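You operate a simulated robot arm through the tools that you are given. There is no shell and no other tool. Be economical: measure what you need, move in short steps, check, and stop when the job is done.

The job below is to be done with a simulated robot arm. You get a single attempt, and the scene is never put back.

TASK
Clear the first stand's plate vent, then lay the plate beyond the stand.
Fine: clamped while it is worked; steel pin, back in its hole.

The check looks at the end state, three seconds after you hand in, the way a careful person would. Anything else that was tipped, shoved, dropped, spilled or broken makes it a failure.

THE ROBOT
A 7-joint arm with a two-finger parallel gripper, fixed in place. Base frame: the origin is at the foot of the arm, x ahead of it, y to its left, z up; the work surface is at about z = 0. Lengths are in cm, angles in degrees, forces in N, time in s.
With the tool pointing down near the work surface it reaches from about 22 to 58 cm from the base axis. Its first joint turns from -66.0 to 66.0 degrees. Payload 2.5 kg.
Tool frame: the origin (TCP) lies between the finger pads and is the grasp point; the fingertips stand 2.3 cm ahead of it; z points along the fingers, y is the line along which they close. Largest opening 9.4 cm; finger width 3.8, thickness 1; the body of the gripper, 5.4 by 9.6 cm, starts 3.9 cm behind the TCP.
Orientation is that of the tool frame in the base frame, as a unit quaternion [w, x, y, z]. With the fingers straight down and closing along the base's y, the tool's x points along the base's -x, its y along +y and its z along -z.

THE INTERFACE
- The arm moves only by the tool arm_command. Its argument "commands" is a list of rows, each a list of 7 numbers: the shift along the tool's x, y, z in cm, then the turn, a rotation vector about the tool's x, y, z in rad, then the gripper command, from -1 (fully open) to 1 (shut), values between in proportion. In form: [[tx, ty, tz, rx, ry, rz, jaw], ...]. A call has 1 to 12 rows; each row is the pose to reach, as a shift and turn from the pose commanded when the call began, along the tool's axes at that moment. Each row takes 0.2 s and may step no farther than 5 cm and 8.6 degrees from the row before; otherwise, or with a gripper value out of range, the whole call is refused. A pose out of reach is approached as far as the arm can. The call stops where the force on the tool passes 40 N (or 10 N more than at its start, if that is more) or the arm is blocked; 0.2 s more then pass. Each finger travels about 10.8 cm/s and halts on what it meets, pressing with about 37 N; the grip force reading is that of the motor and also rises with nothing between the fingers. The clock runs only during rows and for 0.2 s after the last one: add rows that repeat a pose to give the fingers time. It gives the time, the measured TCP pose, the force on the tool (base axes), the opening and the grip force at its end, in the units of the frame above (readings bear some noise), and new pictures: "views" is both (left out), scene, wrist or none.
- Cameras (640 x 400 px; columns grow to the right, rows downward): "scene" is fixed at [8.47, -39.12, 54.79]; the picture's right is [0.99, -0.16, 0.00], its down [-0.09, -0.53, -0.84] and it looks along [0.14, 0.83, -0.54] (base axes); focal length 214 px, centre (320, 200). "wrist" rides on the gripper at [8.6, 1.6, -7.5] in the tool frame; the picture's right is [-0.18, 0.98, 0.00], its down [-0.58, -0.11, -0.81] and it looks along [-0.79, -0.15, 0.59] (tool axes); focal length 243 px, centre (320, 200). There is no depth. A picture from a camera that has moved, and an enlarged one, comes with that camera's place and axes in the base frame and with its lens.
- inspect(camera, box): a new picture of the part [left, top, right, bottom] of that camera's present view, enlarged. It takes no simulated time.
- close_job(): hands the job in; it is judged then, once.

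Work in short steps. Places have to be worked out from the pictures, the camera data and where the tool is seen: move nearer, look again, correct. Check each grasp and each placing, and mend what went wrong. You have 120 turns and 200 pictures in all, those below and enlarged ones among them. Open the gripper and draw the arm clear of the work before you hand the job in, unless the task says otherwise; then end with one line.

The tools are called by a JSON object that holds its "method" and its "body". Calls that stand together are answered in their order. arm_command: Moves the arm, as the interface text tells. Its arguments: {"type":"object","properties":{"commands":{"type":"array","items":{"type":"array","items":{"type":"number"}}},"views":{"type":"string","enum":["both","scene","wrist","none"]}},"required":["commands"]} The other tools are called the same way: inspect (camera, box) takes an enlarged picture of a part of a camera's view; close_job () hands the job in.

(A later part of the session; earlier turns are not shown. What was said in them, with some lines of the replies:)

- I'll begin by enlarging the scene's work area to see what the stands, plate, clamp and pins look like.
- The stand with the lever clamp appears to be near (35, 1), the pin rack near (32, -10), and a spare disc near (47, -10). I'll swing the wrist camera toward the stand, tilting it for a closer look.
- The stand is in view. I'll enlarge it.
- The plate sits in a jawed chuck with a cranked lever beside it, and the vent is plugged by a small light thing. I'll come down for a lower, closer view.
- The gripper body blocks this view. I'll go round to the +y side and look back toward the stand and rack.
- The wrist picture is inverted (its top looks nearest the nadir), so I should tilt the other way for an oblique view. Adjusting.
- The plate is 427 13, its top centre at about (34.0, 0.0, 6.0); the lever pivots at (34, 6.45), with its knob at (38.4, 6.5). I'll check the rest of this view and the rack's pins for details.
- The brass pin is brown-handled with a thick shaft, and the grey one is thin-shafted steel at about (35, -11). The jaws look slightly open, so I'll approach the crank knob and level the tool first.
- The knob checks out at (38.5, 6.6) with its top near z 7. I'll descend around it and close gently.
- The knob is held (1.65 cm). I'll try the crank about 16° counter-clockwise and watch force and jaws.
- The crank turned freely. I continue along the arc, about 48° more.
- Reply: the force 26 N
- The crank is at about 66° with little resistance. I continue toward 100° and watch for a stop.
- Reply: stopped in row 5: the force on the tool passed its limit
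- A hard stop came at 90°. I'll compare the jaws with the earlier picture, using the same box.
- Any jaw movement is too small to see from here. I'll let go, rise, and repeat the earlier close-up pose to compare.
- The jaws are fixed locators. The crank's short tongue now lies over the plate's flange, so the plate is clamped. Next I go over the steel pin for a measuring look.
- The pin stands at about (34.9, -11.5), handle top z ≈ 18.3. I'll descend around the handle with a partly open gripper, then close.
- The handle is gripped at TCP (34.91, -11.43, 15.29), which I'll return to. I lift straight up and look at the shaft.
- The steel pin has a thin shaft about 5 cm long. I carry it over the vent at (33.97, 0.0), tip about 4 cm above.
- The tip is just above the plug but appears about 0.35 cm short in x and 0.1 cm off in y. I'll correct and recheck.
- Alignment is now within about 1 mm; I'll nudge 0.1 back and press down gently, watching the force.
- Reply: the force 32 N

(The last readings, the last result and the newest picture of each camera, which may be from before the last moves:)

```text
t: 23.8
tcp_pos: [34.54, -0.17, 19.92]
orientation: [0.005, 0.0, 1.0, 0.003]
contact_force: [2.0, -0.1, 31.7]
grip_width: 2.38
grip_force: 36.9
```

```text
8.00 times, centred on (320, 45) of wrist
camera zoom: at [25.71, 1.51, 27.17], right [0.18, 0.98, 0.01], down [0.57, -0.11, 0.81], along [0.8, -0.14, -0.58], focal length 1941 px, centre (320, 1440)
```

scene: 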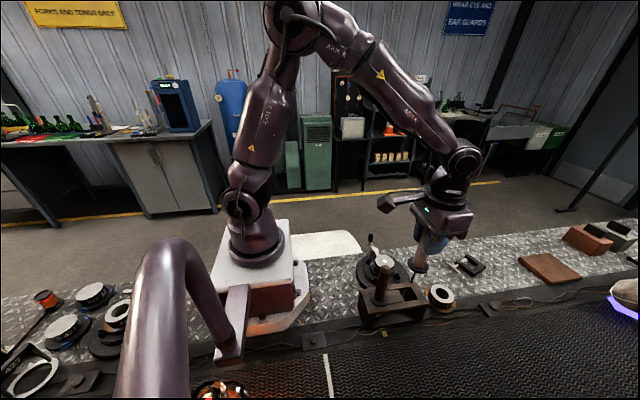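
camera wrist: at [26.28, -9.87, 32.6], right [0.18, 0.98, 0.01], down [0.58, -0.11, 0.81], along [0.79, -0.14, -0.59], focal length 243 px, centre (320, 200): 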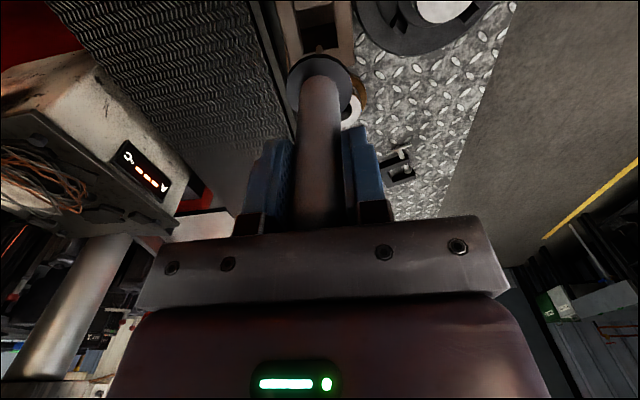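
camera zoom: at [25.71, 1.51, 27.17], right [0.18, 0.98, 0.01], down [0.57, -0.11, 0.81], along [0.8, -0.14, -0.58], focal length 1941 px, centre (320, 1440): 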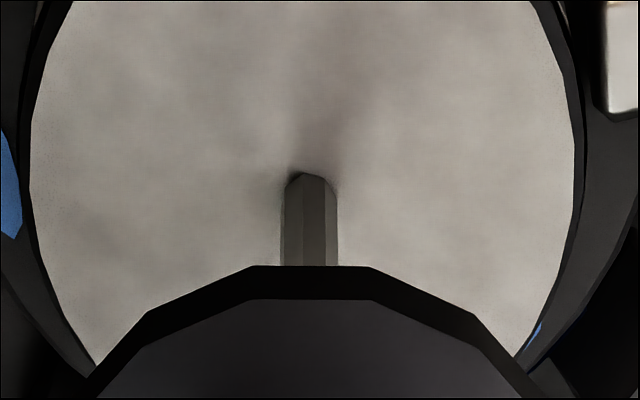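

The white plug head has vanished and 32 N pushes back. I'll lift a little to see what state the vent is in.

{"method": "arm_command", "body": {"commands": [[0, 0, -0.5, 0, 0, 0, 1], [0, 0, -1.5, 0, 0, 0, 1], [0, 0, -1.5, 0, 0, 0, 1]], "views": "none"}}

{"method": "inspect", "body": {"camera": "scene", "box": [376, 245, 404, 267]}}

{"method": "inspect", "body": {"camera": "wrist", "box": [290, 20, 350, 70]}}

```text
t: 24.6
tcp_pos: [34.27, -0.03, 21.18]
orientation: [0.0, 0.0, 1.0, 0.004]
contact_force: [-0.6, 0.9, 0.0]
grip_width: 2.34
grip_force: 37.1
```

```text
16.00 times, centred on (390, 256) of scene
camera zoom: at [8.47, -39.12, 54.79], right [0.99, -0.16, 0.0], down [-0.09, -0.53, -0.84], along [0.14, 0.83, -0.54], focal length 3432 px, centre (-800, -696)
```

zoom: 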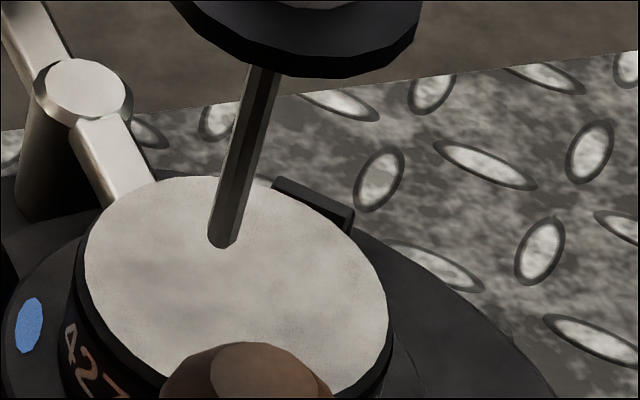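

```text
8.00 times, centred on (320, 45) of wrist
camera zoom: at [25.47, 1.5, 28.53], right [0.18, 0.98, 0.01], down [0.58, -0.11, 0.81], along [0.79, -0.14, -0.59], focal length 1941 px, centre (320, 1440)
```

zoom: 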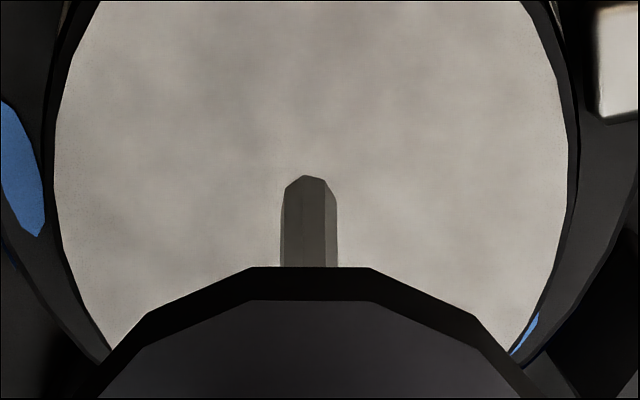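

The plug no longer shows, and no pin-sized hole is visible either. I'll lift the pin well clear and look for the plug and the vent.

{"method": "arm_command", "body": {"commands": [[0, 0, -3, 0, 0, 0, 1], [0.5, -3, -5, 0, 0, 0, 1], [1, -7.5, -6, 0, 0, 0, 1]], "views": "wrist"}}

{"method": "inspect", "body": {"camera": "scene", "box": [355, 240, 425, 290]}}

{"method": "inspect", "body": {"camera": "wrist", "box": [340, 0, 520, 110]}}

```text
t: 25.4
tcp_pos: [33.17, -7.62, 27.26]
orientation: [0.0, -0.001, 1.0, 0.003]
contact_force: [0.2, -0.4, -0.5]
grip_width: 2.38
grip_force: 36.7
camera wrist: at [24.5, -6.05, 34.57], right [0.18, 0.98, 0.01], down [0.58, -0.11, 0.81], along [0.79, -0.14, -0.59], focal length 243 px, centre (320, 200)
```

wrist: 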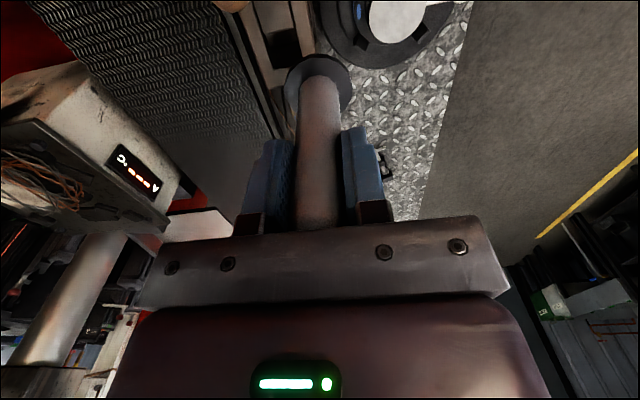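

```text
8.00 times, centred on (390, 265) of scene
camera zoom: at [8.47, -39.12, 54.79], right [0.99, -0.16, 0.0], down [-0.09, -0.53, -0.84], along [0.14, 0.83, -0.54], focal length 1716 px, centre (-240, -320)
```

zoom: 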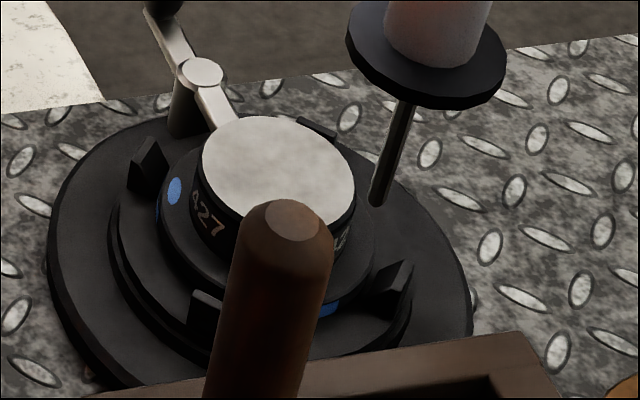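

```text
3.56 times, centred on (430, 55) of wrist
camera zoom: at [24.5, -6.05, 34.57], right [0.18, 0.98, 0.01], down [0.58, -0.11, 0.81], along [0.79, -0.14, -0.59], focal length 863 px, centre (-71, 716)
```

zoom: 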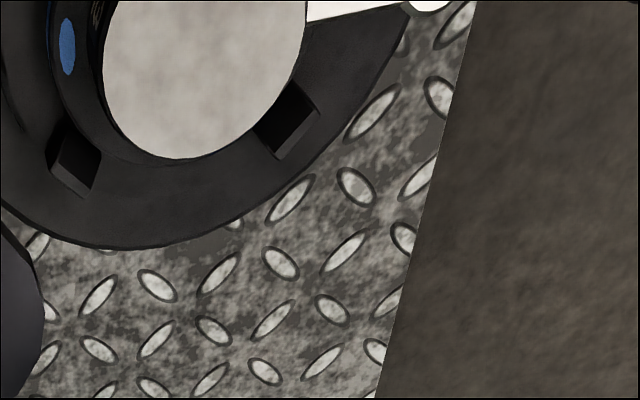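

The plate face is now plain, like the other clean plates, with no protruding plug or loose debris in sight, so I judge the vent cleared. I take the steel pin back above its hole, with a small tilt correction because it rocked slightly in the grip.

{"method": "arm_command", "body": {"commands": [[-0.9, -2, 0, 0, -0.012, 0, 1], [-1.74, -3.81, 1.5, 0, -0.023, 0, 1], [-1.74, -3.81, 4.4, 0, -0.023, 0, 1], [-1.74, -3.81, 4.4, 0, -0.023, 0, 1]], "views": "none"}}

{"method": "inspect", "body": {"camera": "scene", "box": [370, 245, 440, 310]}}

{"method": "inspect", "body": {"camera": "wrist", "box": [240, 0, 400, 110]}}

```text
t: 26.4
tcp_pos: [35.04, -11.36, 22.79]
orientation: [0.012, -0.001, 1.0, 0.003]
contact_force: [0.8, 0.3, -0.9]
grip_width: 2.36
grip_force: 37.5
```

```text
6.15 times, centred on (405, 278) of scene
camera zoom: at [8.47, -39.12, 54.79], right [0.99, -0.16, 0.0], down [-0.09, -0.53, -0.84], along [0.14, 0.83, -0.54], focal length 1320 px, centre (-203, -277)
```

zoom: 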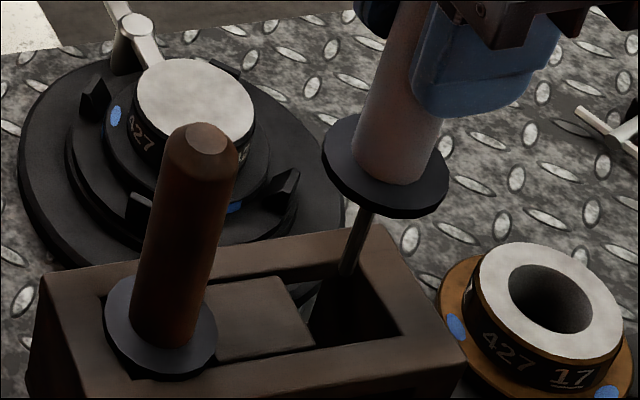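

```text
3.64 times, centred on (320, 55) of wrist
camera zoom: at [26.1, -9.88, 29.88], right [0.18, 0.98, 0.01], down [0.56, -0.11, 0.82], along [0.81, -0.14, -0.57], focal length 882 px, centre (320, 727)
```

zoom: 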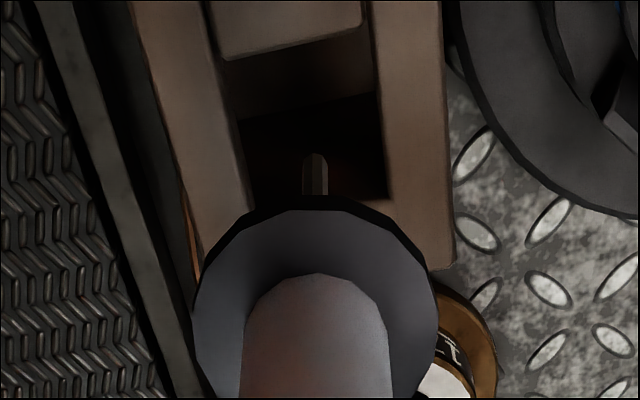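

The shaft is centred over the rectangular opening. I lower the pin straight down toward its original height.

{"method": "arm_command", "body": {"commands": [[0.15, -0.05, 2, 0, 0, 0, 1], [0.2, -0.05, 4, 0, 0, 0, 1], [0.25, -0.05, 6, 0, 0, 0, 1], [0.28, -0.05, 7, 0, 0, 0, 1], [0.28, -0.05, 7.3, 0, 0, 0, 1], [0.28, -0.05, 7.45, 0, 0, 0, 1]], "views": "none"}}

{"method": "inspect", "body": {"camera": "scene", "box": [370, 245, 440, 310]}}

{"method": "inspect", "body": {"camera": "wrist", "box": [220, 0, 420, 160]}}

```text
t: 27.8
tcp_pos: [34.83, -11.38, 15.38]
orientation: [0.012, 0.0, 1.0, 0.004]
contact_force: [0.9, 0.4, -0.9]
grip_width: 2.39
grip_force: 37.6
```

```text
6.15 times, centred on (405, 278) of scene
camera zoom: at [8.47, -39.12, 54.79], right [0.99, -0.16, 0.0], down [-0.09, -0.53, -0.84], along [0.14, 0.83, -0.54], focal length 1320 px, centre (-203, -277)
```

zoom: 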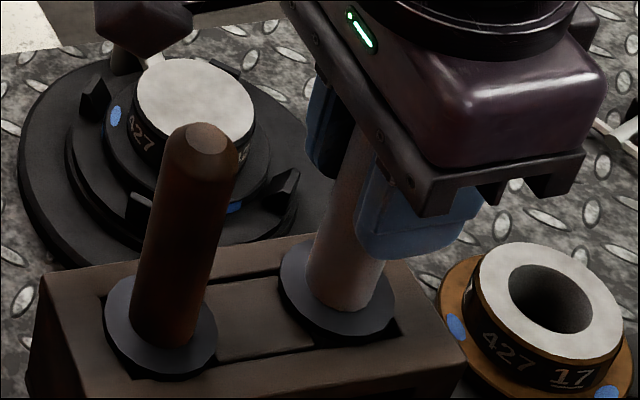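

```text
2.50 times, centred on (320, 80) of wrist
camera zoom: at [26.0, -9.82, 22.39], right [0.18, 0.98, 0.01], down [0.56, -0.11, 0.82], along [0.81, -0.14, -0.57], focal length 606 px, centre (320, 500)
```

zoom: 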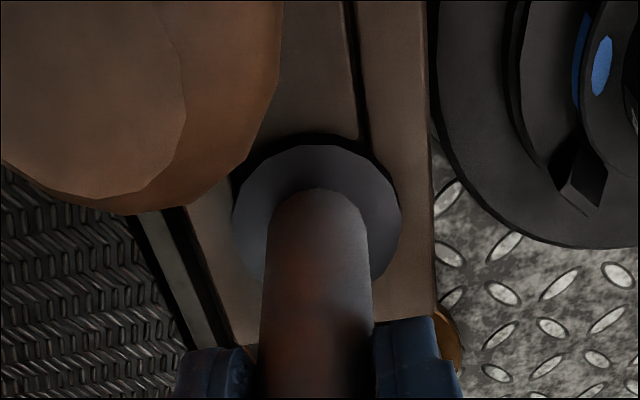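

No contact yet; the collar sits slightly higher than before, so the pin slid up in the grip a bit. I lower it in fine steps until it touches.

{"method": "arm_command", "body": {"commands": [[0, 0, 0.1, 0, 0, 0, 1], [0, 0, 0.2, 0, 0, 0, 1], [0, 0, 0.3, 0, 0, 0, 1]], "views": "none"}}

{"method": "inspect", "body": {"camera": "scene", "box": [370, 245, 440, 310]}}

```text
t: 28.6
tcp_pos: [34.81, -11.47, 15.2]
orientation: [0.012, 0.0, 1.0, 0.004]
contact_force: [-4.8, 2.2, 13.6]
grip_width: 2.38
grip_force: 37.2
```

```text
6.15 times, centred on (405, 278) of scene
camera zoom: at [8.46, -39.12, 54.79], right [0.99, -0.16, 0.0], down [-0.09, -0.53, -0.84], along [0.14, 0.83, -0.54], focal length 1320 px, centre (-203, -277)
```

zoom: 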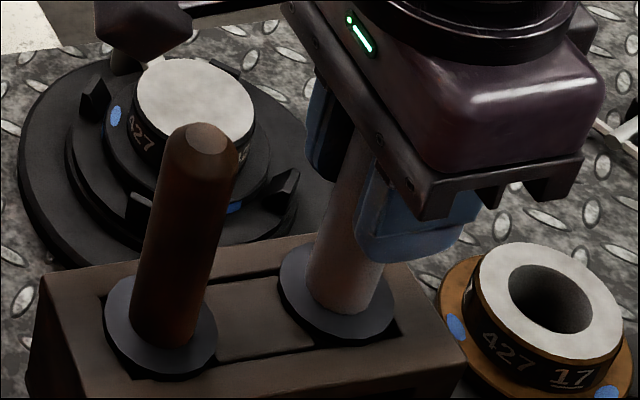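

The collar has seated (13.6 N). I open gently and rise straight up.

{"method": "arm_command", "body": {"commands": [[0, 0, 0.15, 0, 0, 0, 0.3], [0, 0, 0.15, 0, 0, 0, 0], [0, 0, 0.15, 0, 0, 0, -0.28], [0, 0, -3, 0, 0, 0, -0.28], [0, 0, -7, 0, 0, 0, -0.28], [0, 0, -10, 0, 0, 0, -0.28]], "views": "scene"}}

{"method": "inspect", "body": {"camera": "scene", "box": [355, 250, 425, 330]}}

{"method": "inspect", "body": {"camera": "wrist", "box": [200, 20, 440, 170]}}

```text
t: 30.0
tcp_pos: [34.63, -11.53, 25.13]
orientation: [0.012, 0.0, 1.0, 0.004]
contact_force: [0.0, -0.4, 0.2]
grip_width: 6.02
grip_force: 0.0
```

scene: 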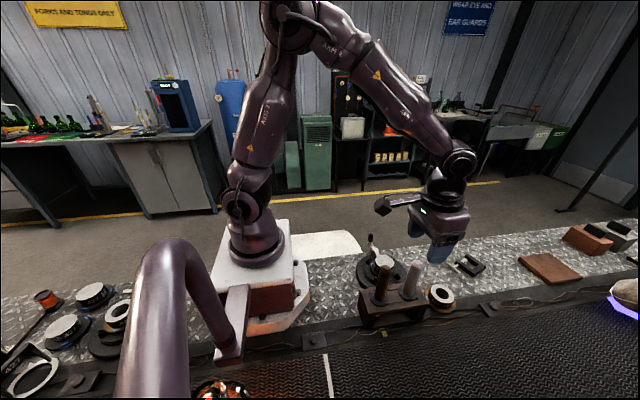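

```text
5.00 times, centred on (390, 290) of scene
camera zoom: at [8.47, -39.12, 54.79], right [0.99, -0.16, 0.0], down [-0.09, -0.53, -0.84], along [0.14, 0.83, -0.54], focal length 1072 px, centre (-30, -250)
```

zoom: 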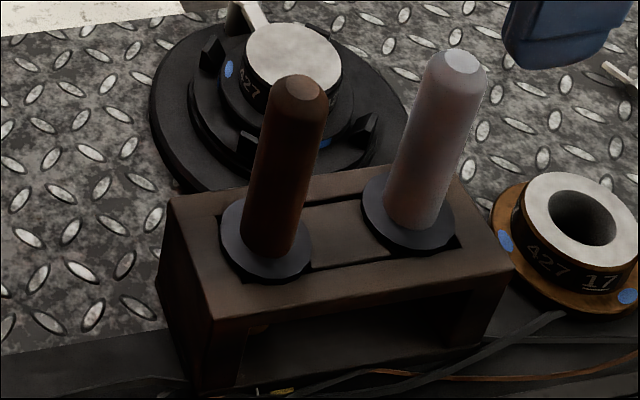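

```text
2.67 times, centred on (320, 95) of wrist
camera zoom: at [25.79, -9.92, 32.14], right [0.18, 0.98, 0.01], down [0.56, -0.11, 0.82], along [0.81, -0.14, -0.57], focal length 647 px, centre (320, 480)
```

zoom: 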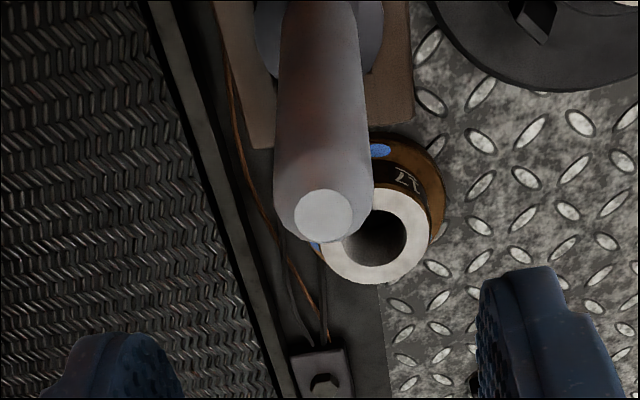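

The pin stands upright, about 3 mm from its original centre. I'll zoom in to verify that the collar sits properly.

{"method": "inspect", "body": {"camera": "scene", "box": [390, 275, 430, 305]}}

{"method": "inspect", "body": {"camera": "scene", "box": [362, 285, 402, 315]}}

```text
13.33 times, centred on (410, 290) of scene
camera zoom: at [8.47, -39.12, 54.79], right [0.99, -0.16, 0.0], down [-0.09, -0.53, -0.84], along [0.14, 0.83, -0.54], focal length 2860 px, centre (-880, -1000)
```

zoom: 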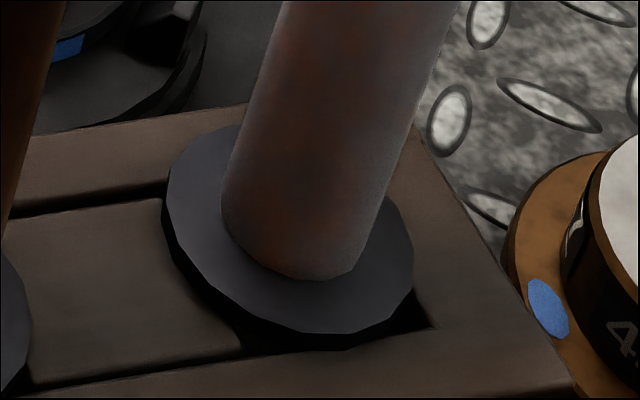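

```text
13.33 times, centred on (382, 300) of scene
camera zoom: at [8.47, -39.12, 54.79], right [0.99, -0.16, 0.0], down [-0.09, -0.53, -0.84], along [0.14, 0.83, -0.54], focal length 2860 px, centre (-507, -1133)
```

zoom: 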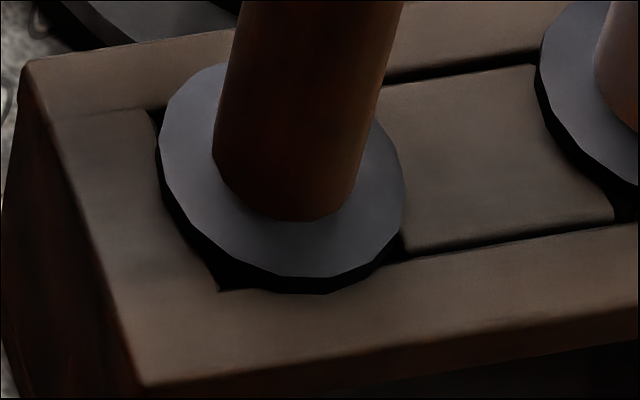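

It's in, but offset a few mm to the back. I'll regrip it at its original centre to square it up: closing centres y, then a small x shift.

{"method": "arm_command", "body": {"commands": [[0.1, 0.08, 3.3, 0, 0.023, 0, -0.28], [0.15, 0.08, 6.6, 0, 0.023, 0, -0.28], [0.2, 0.08, 9.8, 0, 0.023, 0, -0.28], [0.2, 0.08, 9.8, 0, 0.023, 0, 0.3], [0.2, 0.08, 9.8, 0, 0.023, 0, 0.6], [0.2, 0.08, 9.8, 0, 0.023, 0, 0.6]], "views": "none"}}

```text
t: 31.4
tcp_pos: [34.64, -11.38, 15.23]
orientation: [0.0, 0.0, 1.0, 0.004]
contact_force: [0.0, -0.7, -1.0]
grip_width: 2.39
grip_force: 37.5
```

Gripped. I lift a hair, shift +0.25 in x, lower, release and rise.

{"method": "arm_command", "body": {"commands": [[0, 0, -0.25, 0, 0, 0, 1], [-0.27, -0.08, -0.25, 0, 0, 0, 1], [-0.27, -0.08, -0.1, 0, 0, 0, 1], [-0.27, -0.08, 0.05, 0, 0, 0, 1], [-0.27, -0.08, 0.05, 0, 0, 0, 0.3], [-0.27, -0.08, 0.05, 0, 0, 0, 0], [-0.27, -0.08, 0.05, 0, 0, 0, -0.28], [-0.27, -0.08, -3, 0, 0, 0, -0.28], [-0.27, -0.08, -7, 0, 0, 0, -0.28], [-0.27, -0.08, -10, 0, 0, 0, -0.28]], "views": "none"}}

{"method": "inspect", "body": {"camera": "scene", "box": [355, 250, 425, 330]}}

```text
t: 33.6
tcp_pos: [35.05, -11.42, 25.26]
orientation: [0.001, -0.001, 1.0, 0.005]
contact_force: [-0.4, 0.5, -0.4]
grip_width: 6.0
grip_force: 0.0
```

```text
5.00 times, centred on (390, 290) of scene
camera zoom: at [8.47, -39.12, 54.79], right [0.99, -0.16, 0.0], down [-0.09, -0.53, -0.84], along [0.14, 0.83, -0.54], focal length 1072 px, centre (-30, -250)
```

zoom: 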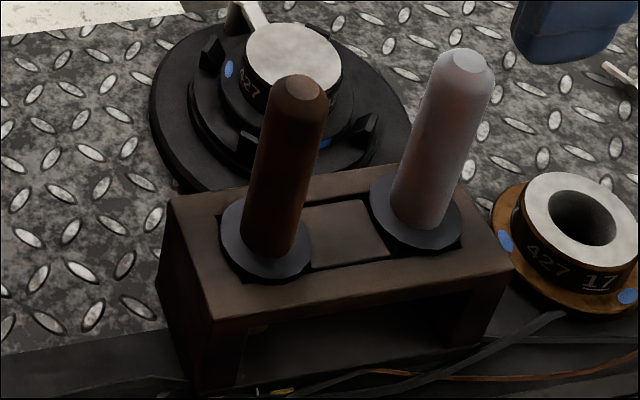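

Still about 3 mm toward the back relative to its start. One more small centring nudge in −y.

{"method": "arm_command", "body": {"commands": [[0, -0.1, 3.3, 0, 0, 0, -0.28], [0.1, -0.1, 6.6, 0, 0, 0, -0.28], [0.12, -0.1, 10.0, 0, 0, 0, -0.28], [0.12, -0.1, 10.0, 0, 0, 0, 0.3], [0.12, -0.1, 10.0, 0, 0, 0, 0.6], [0.12, -0.1, 9.8, 0, 0, 0, 0.6], [0.12, -0.35, 9.8, 0, 0, 0, 0.6], [0.12, -0.35, 10.1, 0, 0, 0, 0.6], [0.12, -0.35, 10.1, 0, 0, 0, 0.6]], "views": "none"}}

{"method": "inspect", "body": {"camera": "scene", "box": [355, 250, 425, 330]}}

```text
t: 35.6
tcp_pos: [34.76, -11.69, 15.11]
orientation: [0.001, -0.001, 1.0, 0.003]
contact_force: [0.1, 0.0, -1.3]
grip_width: 2.37
grip_force: 36.8
```

```text
5.00 times, centred on (390, 290) of scene
camera zoom: at [8.47, -39.12, 54.79], right [0.99, -0.16, 0.0], down [-0.09, -0.53, -0.84], along [0.14, 0.83, -0.54], focal length 1072 px, centre (-30, -250)
```

zoom: 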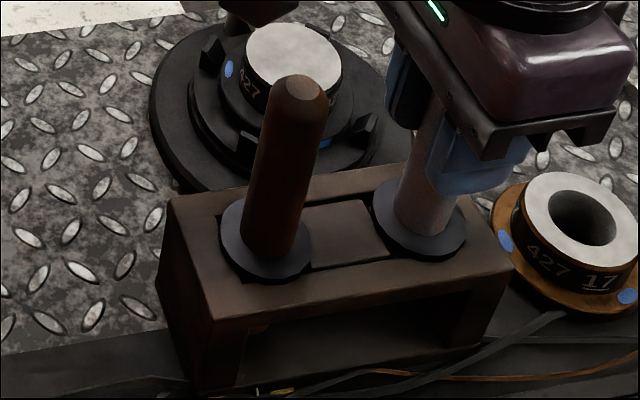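

The collar is now slightly past in x, so I shift −0.3 in x and +0.1 in y, seat it, release and rise.

{"method": "arm_command", "body": {"commands": [[0, 0, -0.15, 0, 0, 0, 0.8], [0.3, 0.1, -0.15, 0, 0, 0, 0.8], [0.3, 0.1, 0.1, 0, 0, 0, 0.8], [0.3, 0.1, 0.2, 0, 0, 0, 0.8], [0.3, 0.1, 0.2, 0, 0, 0, 0.3], [0.3, 0.1, 0.2, 0, 0, 0, 0], [0.3, 0.1, 0.2, 0, 0, 0, -0.28], [0.3, 0.1, -3, 0, 0, 0, -0.28], [0.3, 0.1, -7, 0, 0, 0, -0.28], [0.3, 0.1, -10, 0, 0, 0, -0.28]], "views": "none"}}

{"method": "inspect", "body": {"camera": "scene", "box": [355, 250, 425, 330]}}

```text
t: 37.8
tcp_pos: [34.5, -11.68, 25.05]
orientation: [0.001, 0.0, 1.0, 0.004]
contact_force: [0.0, 0.2, 0.3]
grip_width: 6.0
grip_force: 0.0
```

```text
5.00 times, centred on (390, 290) of scene
camera zoom: at [8.47, -39.12, 54.79], right [0.99, -0.16, 0.0], down [-0.09, -0.53, -0.84], along [0.14, 0.83, -0.54], focal length 1072 px, centre (-30, -250)
```

zoom: 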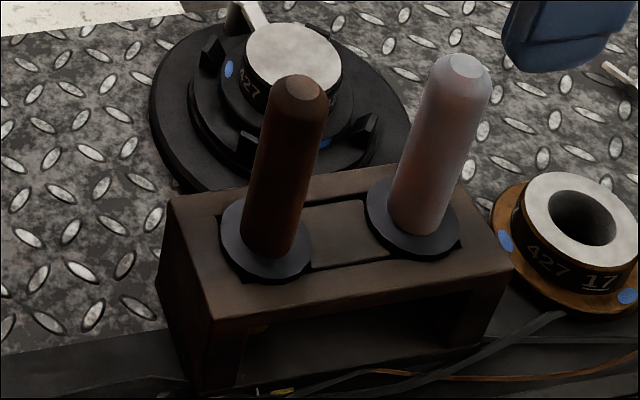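

The pin is back exactly as it started. Next I open the clamp: go over the crank knob at (33.95, 11) with the tool yawed 90°.

{"method": "arm_command", "body": {"commands": [[0, 2.3, 0, 0, 0, -0.143, 0.15], [0.1, 4.6, 0, 0, 0, -0.286, 0.15], [0.2, 6.9, 0, 0, 0, -0.428, 0.15], [0.3, 9.2, 0, 0, 0, -0.571, 0.15], [0.4, 11.5, 0, 0, 0, -0.714, 0.15], [0.5, 13.8, 0, 0, 0, -0.857, 0.15], [0.55, 16.1, 0, 0, 0, -1.0, 0.15], [0.55, 18.4, 2, 0, 0, -1.142, 0.15], [0.55, 20.7, 5, 0, 0, -1.285, 0.15], [0.55, 22.7, 8, 0, 0, -1.428, 0.15], [0.55, 22.7, 12, 0, 0, -1.571, 0.15]], "views": "wrist"}}

```text
t: 40.2
tcp_pos: [33.92, 11.09, 13.19]
orientation: [-0.003, 0.708, -0.706, -0.002]
contact_force: [0.3, 0.3, -0.8]
grip_width: 3.99
grip_force: 0.0
camera wrist: at [32.35, 2.41, 20.48], right [-0.98, 0.18, 0.0], down [0.11, 0.58, 0.81], along [0.15, 0.8, -0.59], focal length 243 px, centre (320, 200)
```

wrist: 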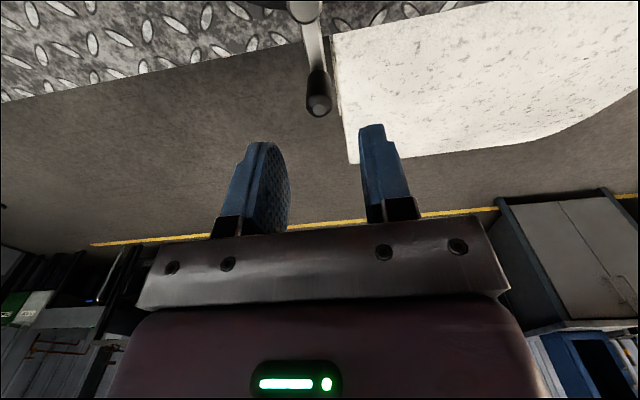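

The knob is directly below at (33.96, 10.75). I descend and grip it.

{"method": "arm_command", "body": {"commands": [[0.2, 0, 3, 0, 0, 0, 0.15], [0.2, 0, 6.2, 0, 0, 0, 0.15], [0.2, 0, 6.2, 0, 0, 0, 1], [0.2, 0, 6.2, 0, 0, 0, 1]], "views": "none"}}

```text
t: 41.2
tcp_pos: [34.03, 11.07, 6.97]
orientation: [-0.003, 0.708, -0.706, -0.002]
contact_force: [2.3, 0.4, -2.9]
grip_width: 1.64
grip_force: 44.9
```

Gripped. I sweep the crank back clockwise to its starting position.

{"method": "arm_command", "body": {"commands": [[0.04, -0.62, 0, 0, 0, 0.14, 1], [0.17, -1.227, 0, 0, 0, 0.279, 1], [0.385, -1.81, 0, 0, 0, 0.419, 1], [0.676, -2.358, 0, 0, 0, 0.559, 1], [1.041, -2.86, 0, 0, 0, 0.698, 1], [1.472, -3.307, 0, 0, 0, 0.838, 1], [1.962, -3.689, 0, 0, 0, 0.977, 1], [2.499, -4.0, 0, 0, 0, 1.117, 1], [3.075, -4.232, 0, 0, 0, 1.257, 1], [3.677, -4.382, 0, 0, 0, 1.396, 1], [4.295, -4.447, 0, 0, 0, 1.536, 1]], "views": "wrist"}}

```text
t: 43.6
tcp_pos: [38.29, 6.59, 7.02]
orientation: [-0.001, -0.018, 1.0, 0.002]
contact_force: [-10.5, 0.4, -3.2]
grip_width: 1.66
grip_force: 45.0
camera wrist: at [29.64, 7.88, 14.36], right [0.15, 0.99, 0.01], down [0.59, -0.09, 0.8], along [0.8, -0.12, -0.59], focal length 243 px, centre (320, 200)
```

wrist: 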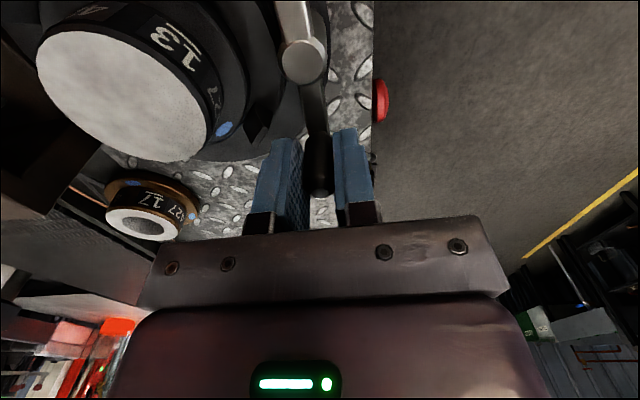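

The clamp is open again. I release the knob and rise above the plate.

{"method": "arm_command", "body": {"commands": [[0, 0, 0, 0, 0, 0, 0.15], [0, 0, 0, 0, 0, 0, 0.15], [0, 0, -4, 0, 0, 0, 0.15], [0, 0, -8, 0, 0, 0, 0.15], [2.1, -3.3, -8, 0, 0, 0.036, -0.404], [4.3, -6.6, -8, 0, 0, 0.036, -0.404], [4.3, -6.6, -8, 0, 0, 0.036, -0.404]]}}

{"method": "inspect", "body": {"camera": "wrist", "box": [220, 0, 420, 160]}}

{"method": "inspect", "body": {"camera": "scene", "box": [355, 215, 425, 290]}}

```text
t: 45.2
tcp_pos: [34.26, -0.24, 15.05]
orientation: [0.001, 0.001, 1.0, 0.003]
contact_force: [0.5, -0.3, 0.5]
grip_width: 6.62
grip_force: 0.0
camera wrist: at [25.57, 1.33, 22.31], right [0.18, 0.98, 0.01], down [0.58, -0.11, 0.81], along [0.79, -0.14, -0.59], focal length 243 px, centre (320, 200)
```

scene: 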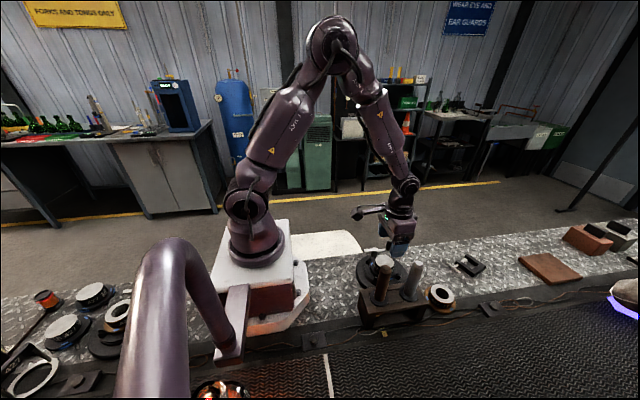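
wrist: 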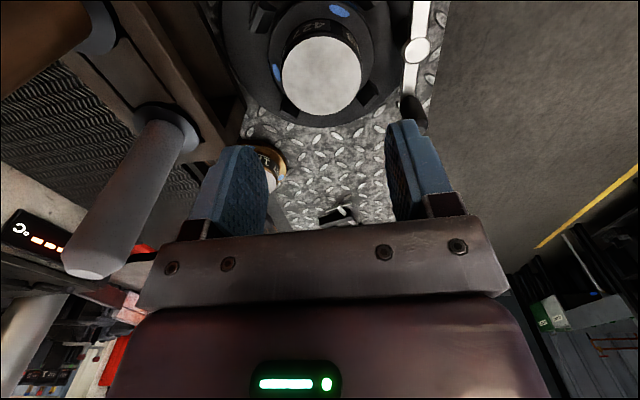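

```text
2.50 times, centred on (320, 80) of wrist
camera zoom: at [25.57, 1.33, 22.31], right [0.18, 0.98, 0.01], down [0.58, -0.11, 0.81], along [0.79, -0.14, -0.59], focal length 606 px, centre (320, 500)
```

zoom: 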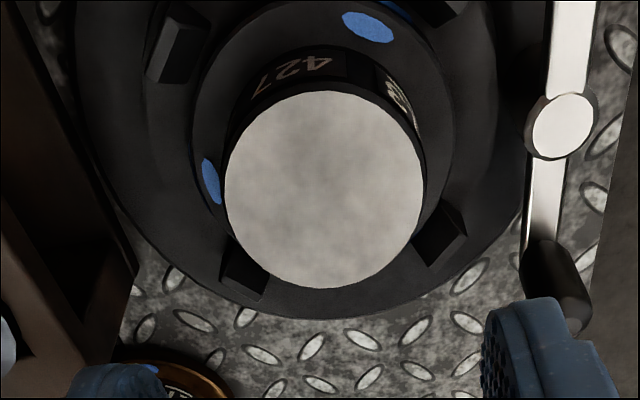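

```text
5.33 times, centred on (390, 252) of scene
camera zoom: at [8.47, -39.13, 54.79], right [0.99, -0.16, 0.0], down [-0.09, -0.53, -0.84], along [0.14, 0.83, -0.54], focal length 1144 px, centre (-53, -80)
```

zoom: 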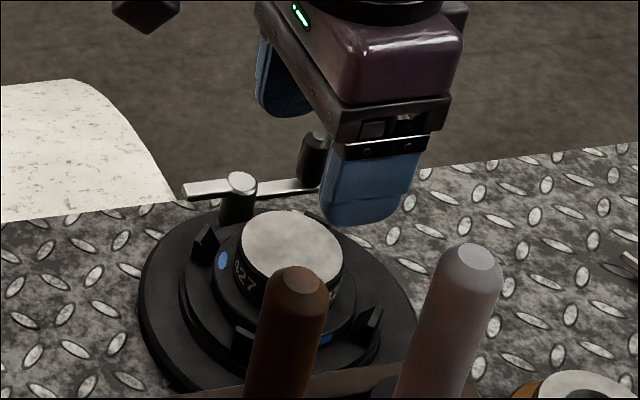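

The plate is centred at about (33.85, 0.05). I descend around its hub, fingertips just above the flange, and close.

{"method": "arm_command", "body": {"commands": [[0.35, 0.27, 3, 0, 0, 0, -0.404], [0.35, 0.27, 6, 0, 0, 0, -0.404], [0.35, 0.27, 7.5, 0, 0, 0, -0.404], [0.35, 0.27, 8.0, 0, 0, 0, -0.404], [0.35, 0.27, 8.0, 0, 0, 0, 0.2], [0.35, 0.27, 8.0, 0, 0, 0, 1], [0.35, 0.27, 8.0, 0, 0, 0, 1]], "views": "wrist"}}

{"method": "inspect", "body": {"camera": "scene", "box": [355, 215, 425, 290]}}

```text
t: 46.8
tcp_pos: [34.07, 0.12, 7.1]
orientation: [0.001, 0.001, 1.0, 0.004]
contact_force: [-1.3, -4.5, 7.9]
grip_width: 5.54
grip_force: 36.9
camera wrist: at [25.35, 1.7, 14.32], right [0.19, 0.98, 0.01], down [0.58, -0.11, 0.81], along [0.79, -0.15, -0.59], focal length 243 px, centre (320, 200)
```

wrist: 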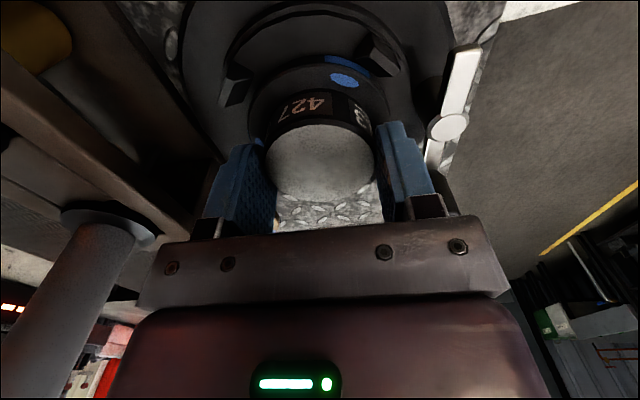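

```text
5.33 times, centred on (390, 252) of scene
camera zoom: at [8.46, -39.12, 54.79], right [0.99, -0.16, 0.0], down [-0.09, -0.53, -0.84], along [0.14, 0.83, -0.54], focal length 1144 px, centre (-53, -80)
```

zoom: 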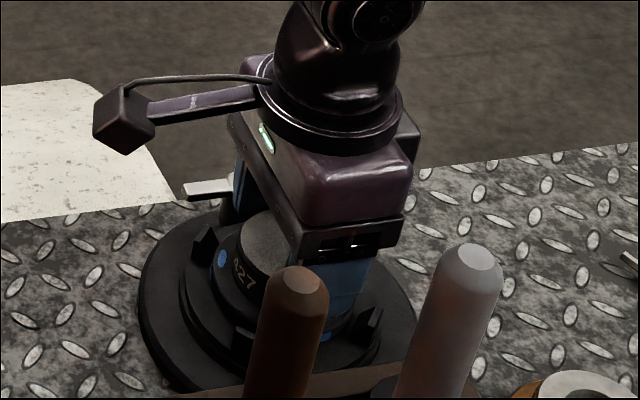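

The hub is held at 5.54 cm with the tips on the flange. I lift straight up and check.

{"method": "arm_command", "body": {"commands": [[0, 0, -1, 0, 0, 0, 1], [0, 0, -2.5, 0, 0, 0, 1], [0, 0, -5, 0, 0, 0, 1], [0, 0, -7.5, 0, 0, 0, 1]]}}

{"method": "inspect", "body": {"camera": "scene", "box": [355, 215, 475, 290]}}

```text
t: 47.8
tcp_pos: [33.84, 0.12, 14.62]
orientation: [0.0, 0.0, 1.0, 0.004]
contact_force: [0.5, -0.4, -8.1]
grip_width: 5.54
grip_force: 37.3
camera wrist: at [25.26, 1.68, 21.8], right [0.18, 0.98, 0.01], down [0.58, -0.11, 0.81], along [0.79, -0.14, -0.59], focal length 243 px, centre (320, 200)
```

scene: 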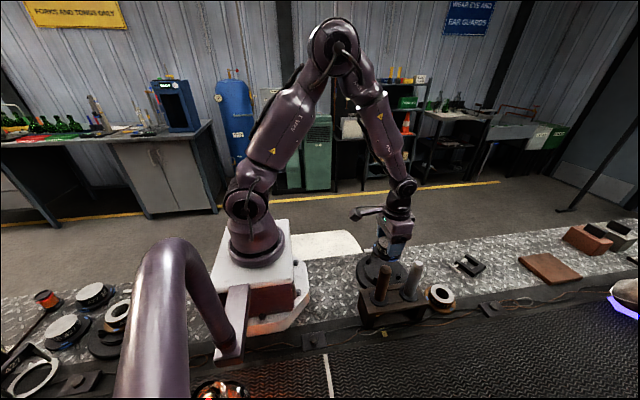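
wrist: 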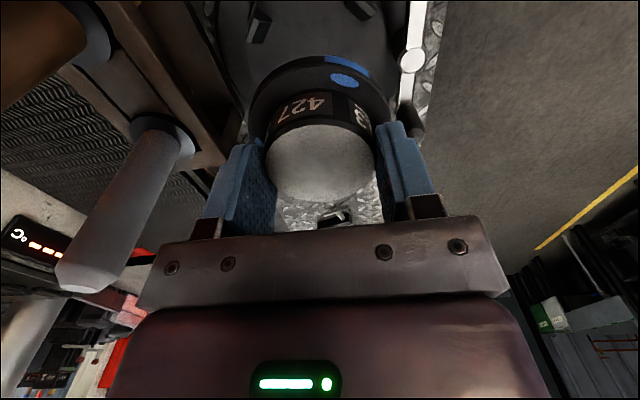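

```text
5.33 times, centred on (415, 252) of scene
camera zoom: at [8.47, -39.12, 54.79], right [0.99, -0.16, 0.0], down [-0.09, -0.53, -0.84], along [0.14, 0.83, -0.54], focal length 1144 px, centre (-187, -80)
```

zoom: 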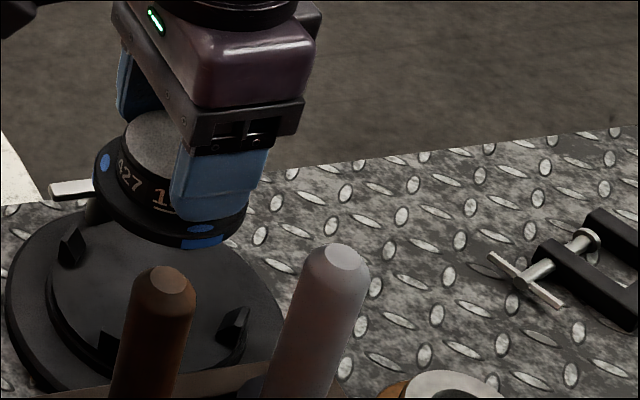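

The plate is lifted and the stand's seat is clear. I carry it outward to x ≈ 48, still high.

{"method": "arm_command", "body": {"commands": [[-3.5, 0.1, 0, 0, 0, 0, 1], [-7, 0.2, 0, 0, 0, 0, 1], [-10.5, 0.3, 0, 0, 0, 0, 1], [-14.1, 0.4, 0, 0, 0, 0, 1], [-14.1, 0.4, 3, 0, 0, 0, 1], [-14.1, 0.4, 6, 0, 0, 0, 1]], "views": "wrist"}}

{"method": "inspect", "body": {"camera": "scene", "box": [365, 220, 485, 305]}}

```text
t: 49.2
tcp_pos: [48.13, 0.57, 8.46]
orientation: [0.001, 0.0, 1.0, 0.004]
contact_force: [-0.2, -0.5, -7.8]
grip_width: 5.55
grip_force: 37.3
camera wrist: at [39.46, 2.18, 15.74], right [0.18, 0.98, 0.01], down [0.58, -0.11, 0.81], along [0.79, -0.14, -0.59], focal length 243 px, centre (320, 200)
```

wrist: 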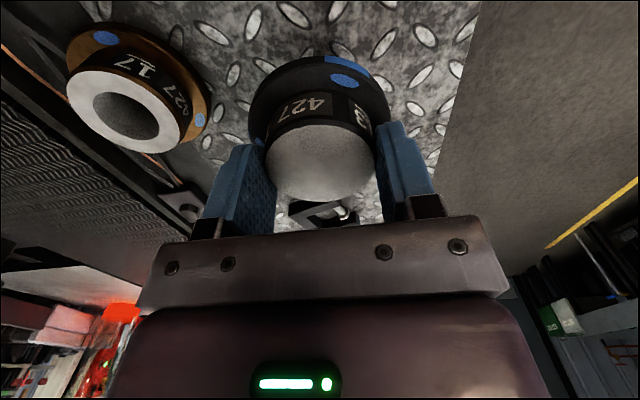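

```text
4.71 times, centred on (425, 262) of scene
camera zoom: at [8.47, -39.12, 54.79], right [0.99, -0.16, 0.0], down [-0.09, -0.53, -0.84], along [0.14, 0.83, -0.54], focal length 1009 px, centre (-174, -94)
```

zoom: 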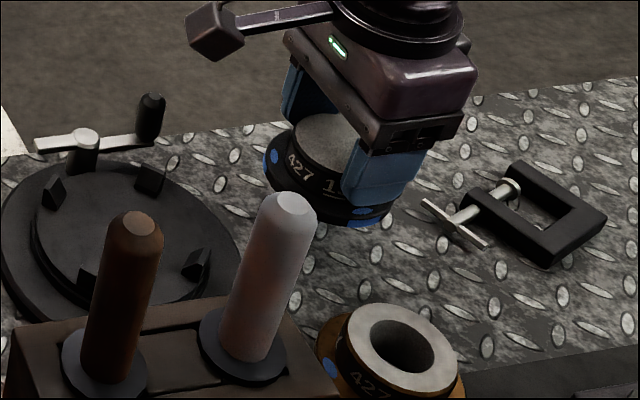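

The space below is clear on all sides. I lower in small steps until the plate touches.

{"method": "arm_command", "body": {"commands": [[0, 0, 1, 0, 0, 0, 1], [0, 0, 2, 0, 0, 0, 1], [0, 0, 3, 0, 0, 0, 1], [0, 0, 3.4, 0, 0, 0, 1], [0, 0, 3.7, 0, 0, 0, 1]], "views": "none"}}

{"method": "inspect", "body": {"camera": "scene", "box": [365, 220, 485, 305]}}

```text
t: 50.4
tcp_pos: [48.06, 0.52, 4.83]
orientation: [0.0, 0.0, 1.0, 0.003]
contact_force: [0.3, 0.7, -8.5]
grip_width: 5.55
grip_force: 37.2
```

```text
4.71 times, centred on (425, 262) of scene
camera zoom: at [8.47, -39.12, 54.79], right [0.99, -0.16, 0.0], down [-0.09, -0.53, -0.84], along [0.14, 0.83, -0.54], focal length 1009 px, centre (-174, -94)
```

zoom: 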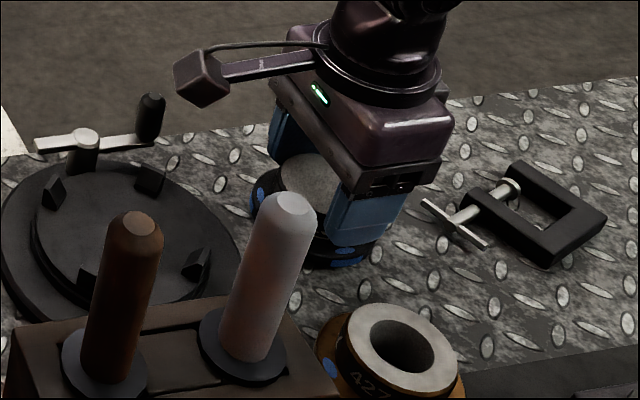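

No contact yet at z 4.8; I keep lowering in fine steps.

{"method": "arm_command", "body": {"commands": [[0, 0, 0.2, 0, 0, 0, 1], [0, 0, 0.4, 0, 0, 0, 1], [0, 0, 0.6, 0, 0, 0, 1], [0, 0, 0.8, 0, 0, 0, 1]], "views": "none"}}

```text
t: 51.4
tcp_pos: [48.25, 0.55, 4.29]
orientation: [0.004, 0.0, 1.0, 0.004]
contact_force: [-5.7, 0.8, 25.1]
grip_width: 5.6
grip_force: 37.2
```

Touched down (about z 4.4). I ease off slightly, open just enough, and rise straight up.

{"method": "arm_command", "body": {"commands": [[0, 0, -0.2, 0, 0, 0, 1], [0, 0, -0.2, 0, 0, 0, -0.25], [0, 0, -0.2, 0, 0, 0, -0.404], [0, 0, -0.2, 0, 0, 0, -0.404], [0, 0, -3, 0, 0, 0, -0.404], [0, 0, -7, 0, 0, 0, -0.404], [0, 0, -11, 0, 0, 0, -0.404], [3, 0, -15, 0, 0, 0, -0.404], [6, 0, -19, 0, 0, 0, -0.404]]}}

{"method": "inspect", "body": {"camera": "scene", "box": [345, 220, 485, 320]}}

{"method": "inspect", "body": {"camera": "wrist", "box": [180, 0, 460, 200]}}

```text
t: 53.4
tcp_pos: [42.03, 0.44, 23.08]
orientation: [0.001, 0.0, 1.0, 0.004]
contact_force: [0.5, -0.3, -0.5]
grip_width: 6.59
grip_force: 0.0
camera wrist: at [33.28, 2.04, 30.34], right [0.18, 0.98, 0.01], down [0.58, -0.11, 0.81], along [0.79, -0.14, -0.59], focal length 243 px, centre (320, 200)
```

scene: 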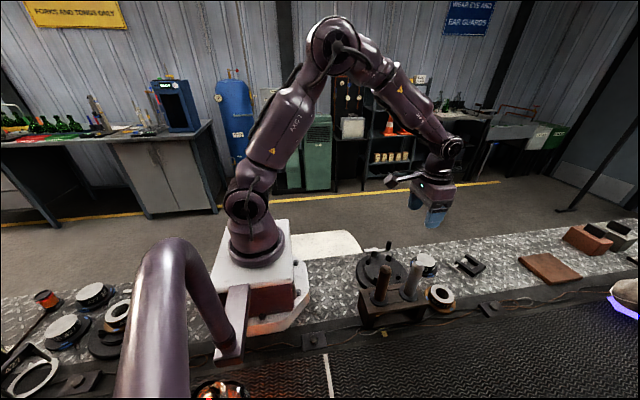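
wrist: 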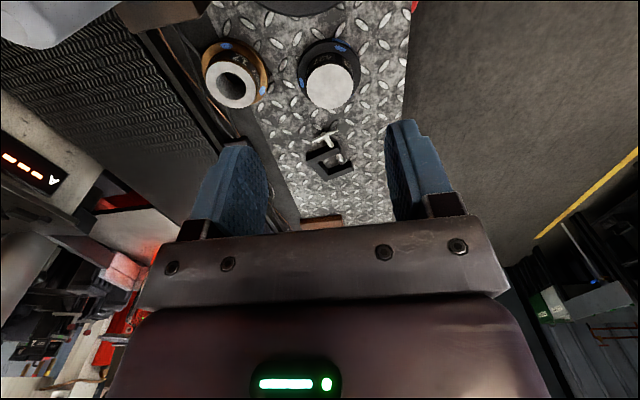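

```text
4.00 times, centred on (415, 270) of scene
camera zoom: at [8.47, -39.12, 54.79], right [0.99, -0.16, 0.0], down [-0.09, -0.53, -0.84], along [0.14, 0.83, -0.54], focal length 858 px, centre (-60, -80)
```

zoom: 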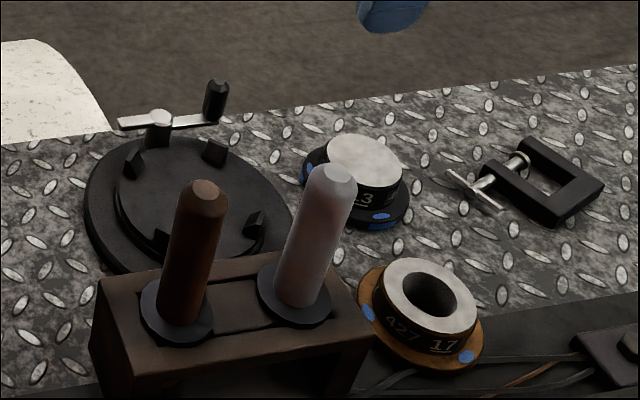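

```text
2.00 times, centred on (320, 100) of wrist
camera zoom: at [33.28, 2.04, 30.34], right [0.18, 0.98, 0.01], down [0.58, -0.11, 0.81], along [0.79, -0.14, -0.59], focal length 485 px, centre (320, 400)
```

zoom: 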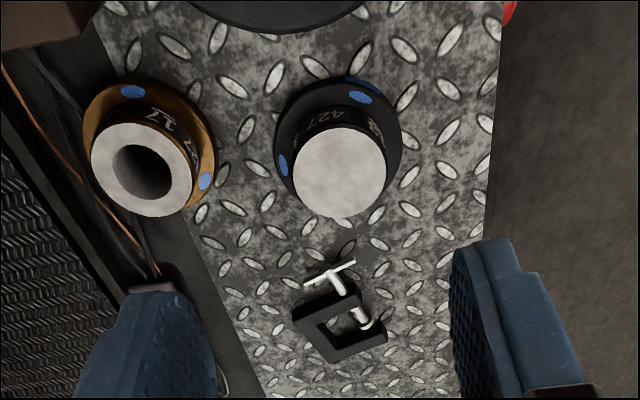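

The plate lies flat beyond the stand. I'll take a last close look at its face before handing in.

{"method": "inspect", "body": {"camera": "wrist", "box": [295, 30, 375, 115]}}

{"method": "inspect", "body": {"camera": "scene", "box": [350, 235, 410, 285]}}

```text
4.71 times, centred on (335, 72) of wrist
camera zoom: at [33.28, 2.04, 30.34], right [0.18, 0.98, 0.01], down [0.58, -0.11, 0.81], along [0.79, -0.14, -0.59], focal length 1142 px, centre (249, 800)
```

zoom: 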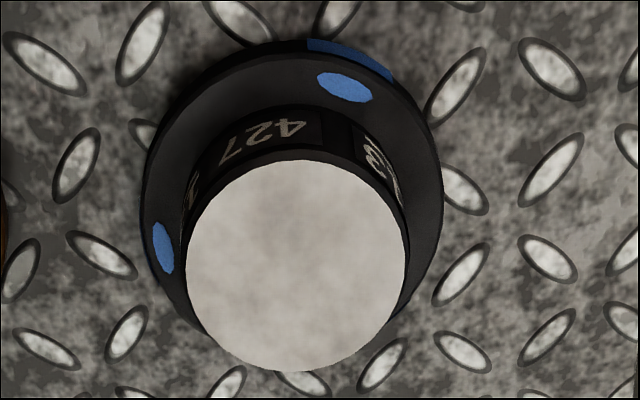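

```text
8.00 times, centred on (380, 260) of scene
camera zoom: at [8.47, -39.12, 54.79], right [0.99, -0.16, 0.0], down [-0.09, -0.53, -0.84], along [0.14, 0.83, -0.54], focal length 1716 px, centre (-160, -280)
```

zoom: 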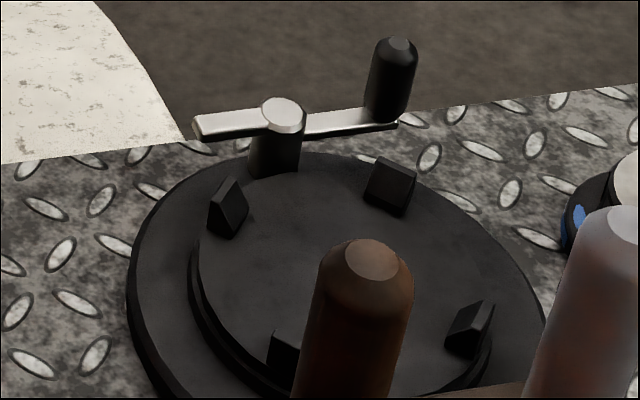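

The vent plug is gone, the plate is flat beyond the stand, the steel pin is back in its hole, the clamp is open, and the arm is clear with the gripper open. Handing in.

{"method": "close_job", "body": {}}

```text
The job is handed in.
```

I cleared the vent plug from plate 427 13 with the steel pin while the plate was clamped, put the pin back in its hole, and laid the plate flat beyond the stand. "Cleared" rests on the plug no longer showing; I never saw an open hole in the face or found the plug itself.
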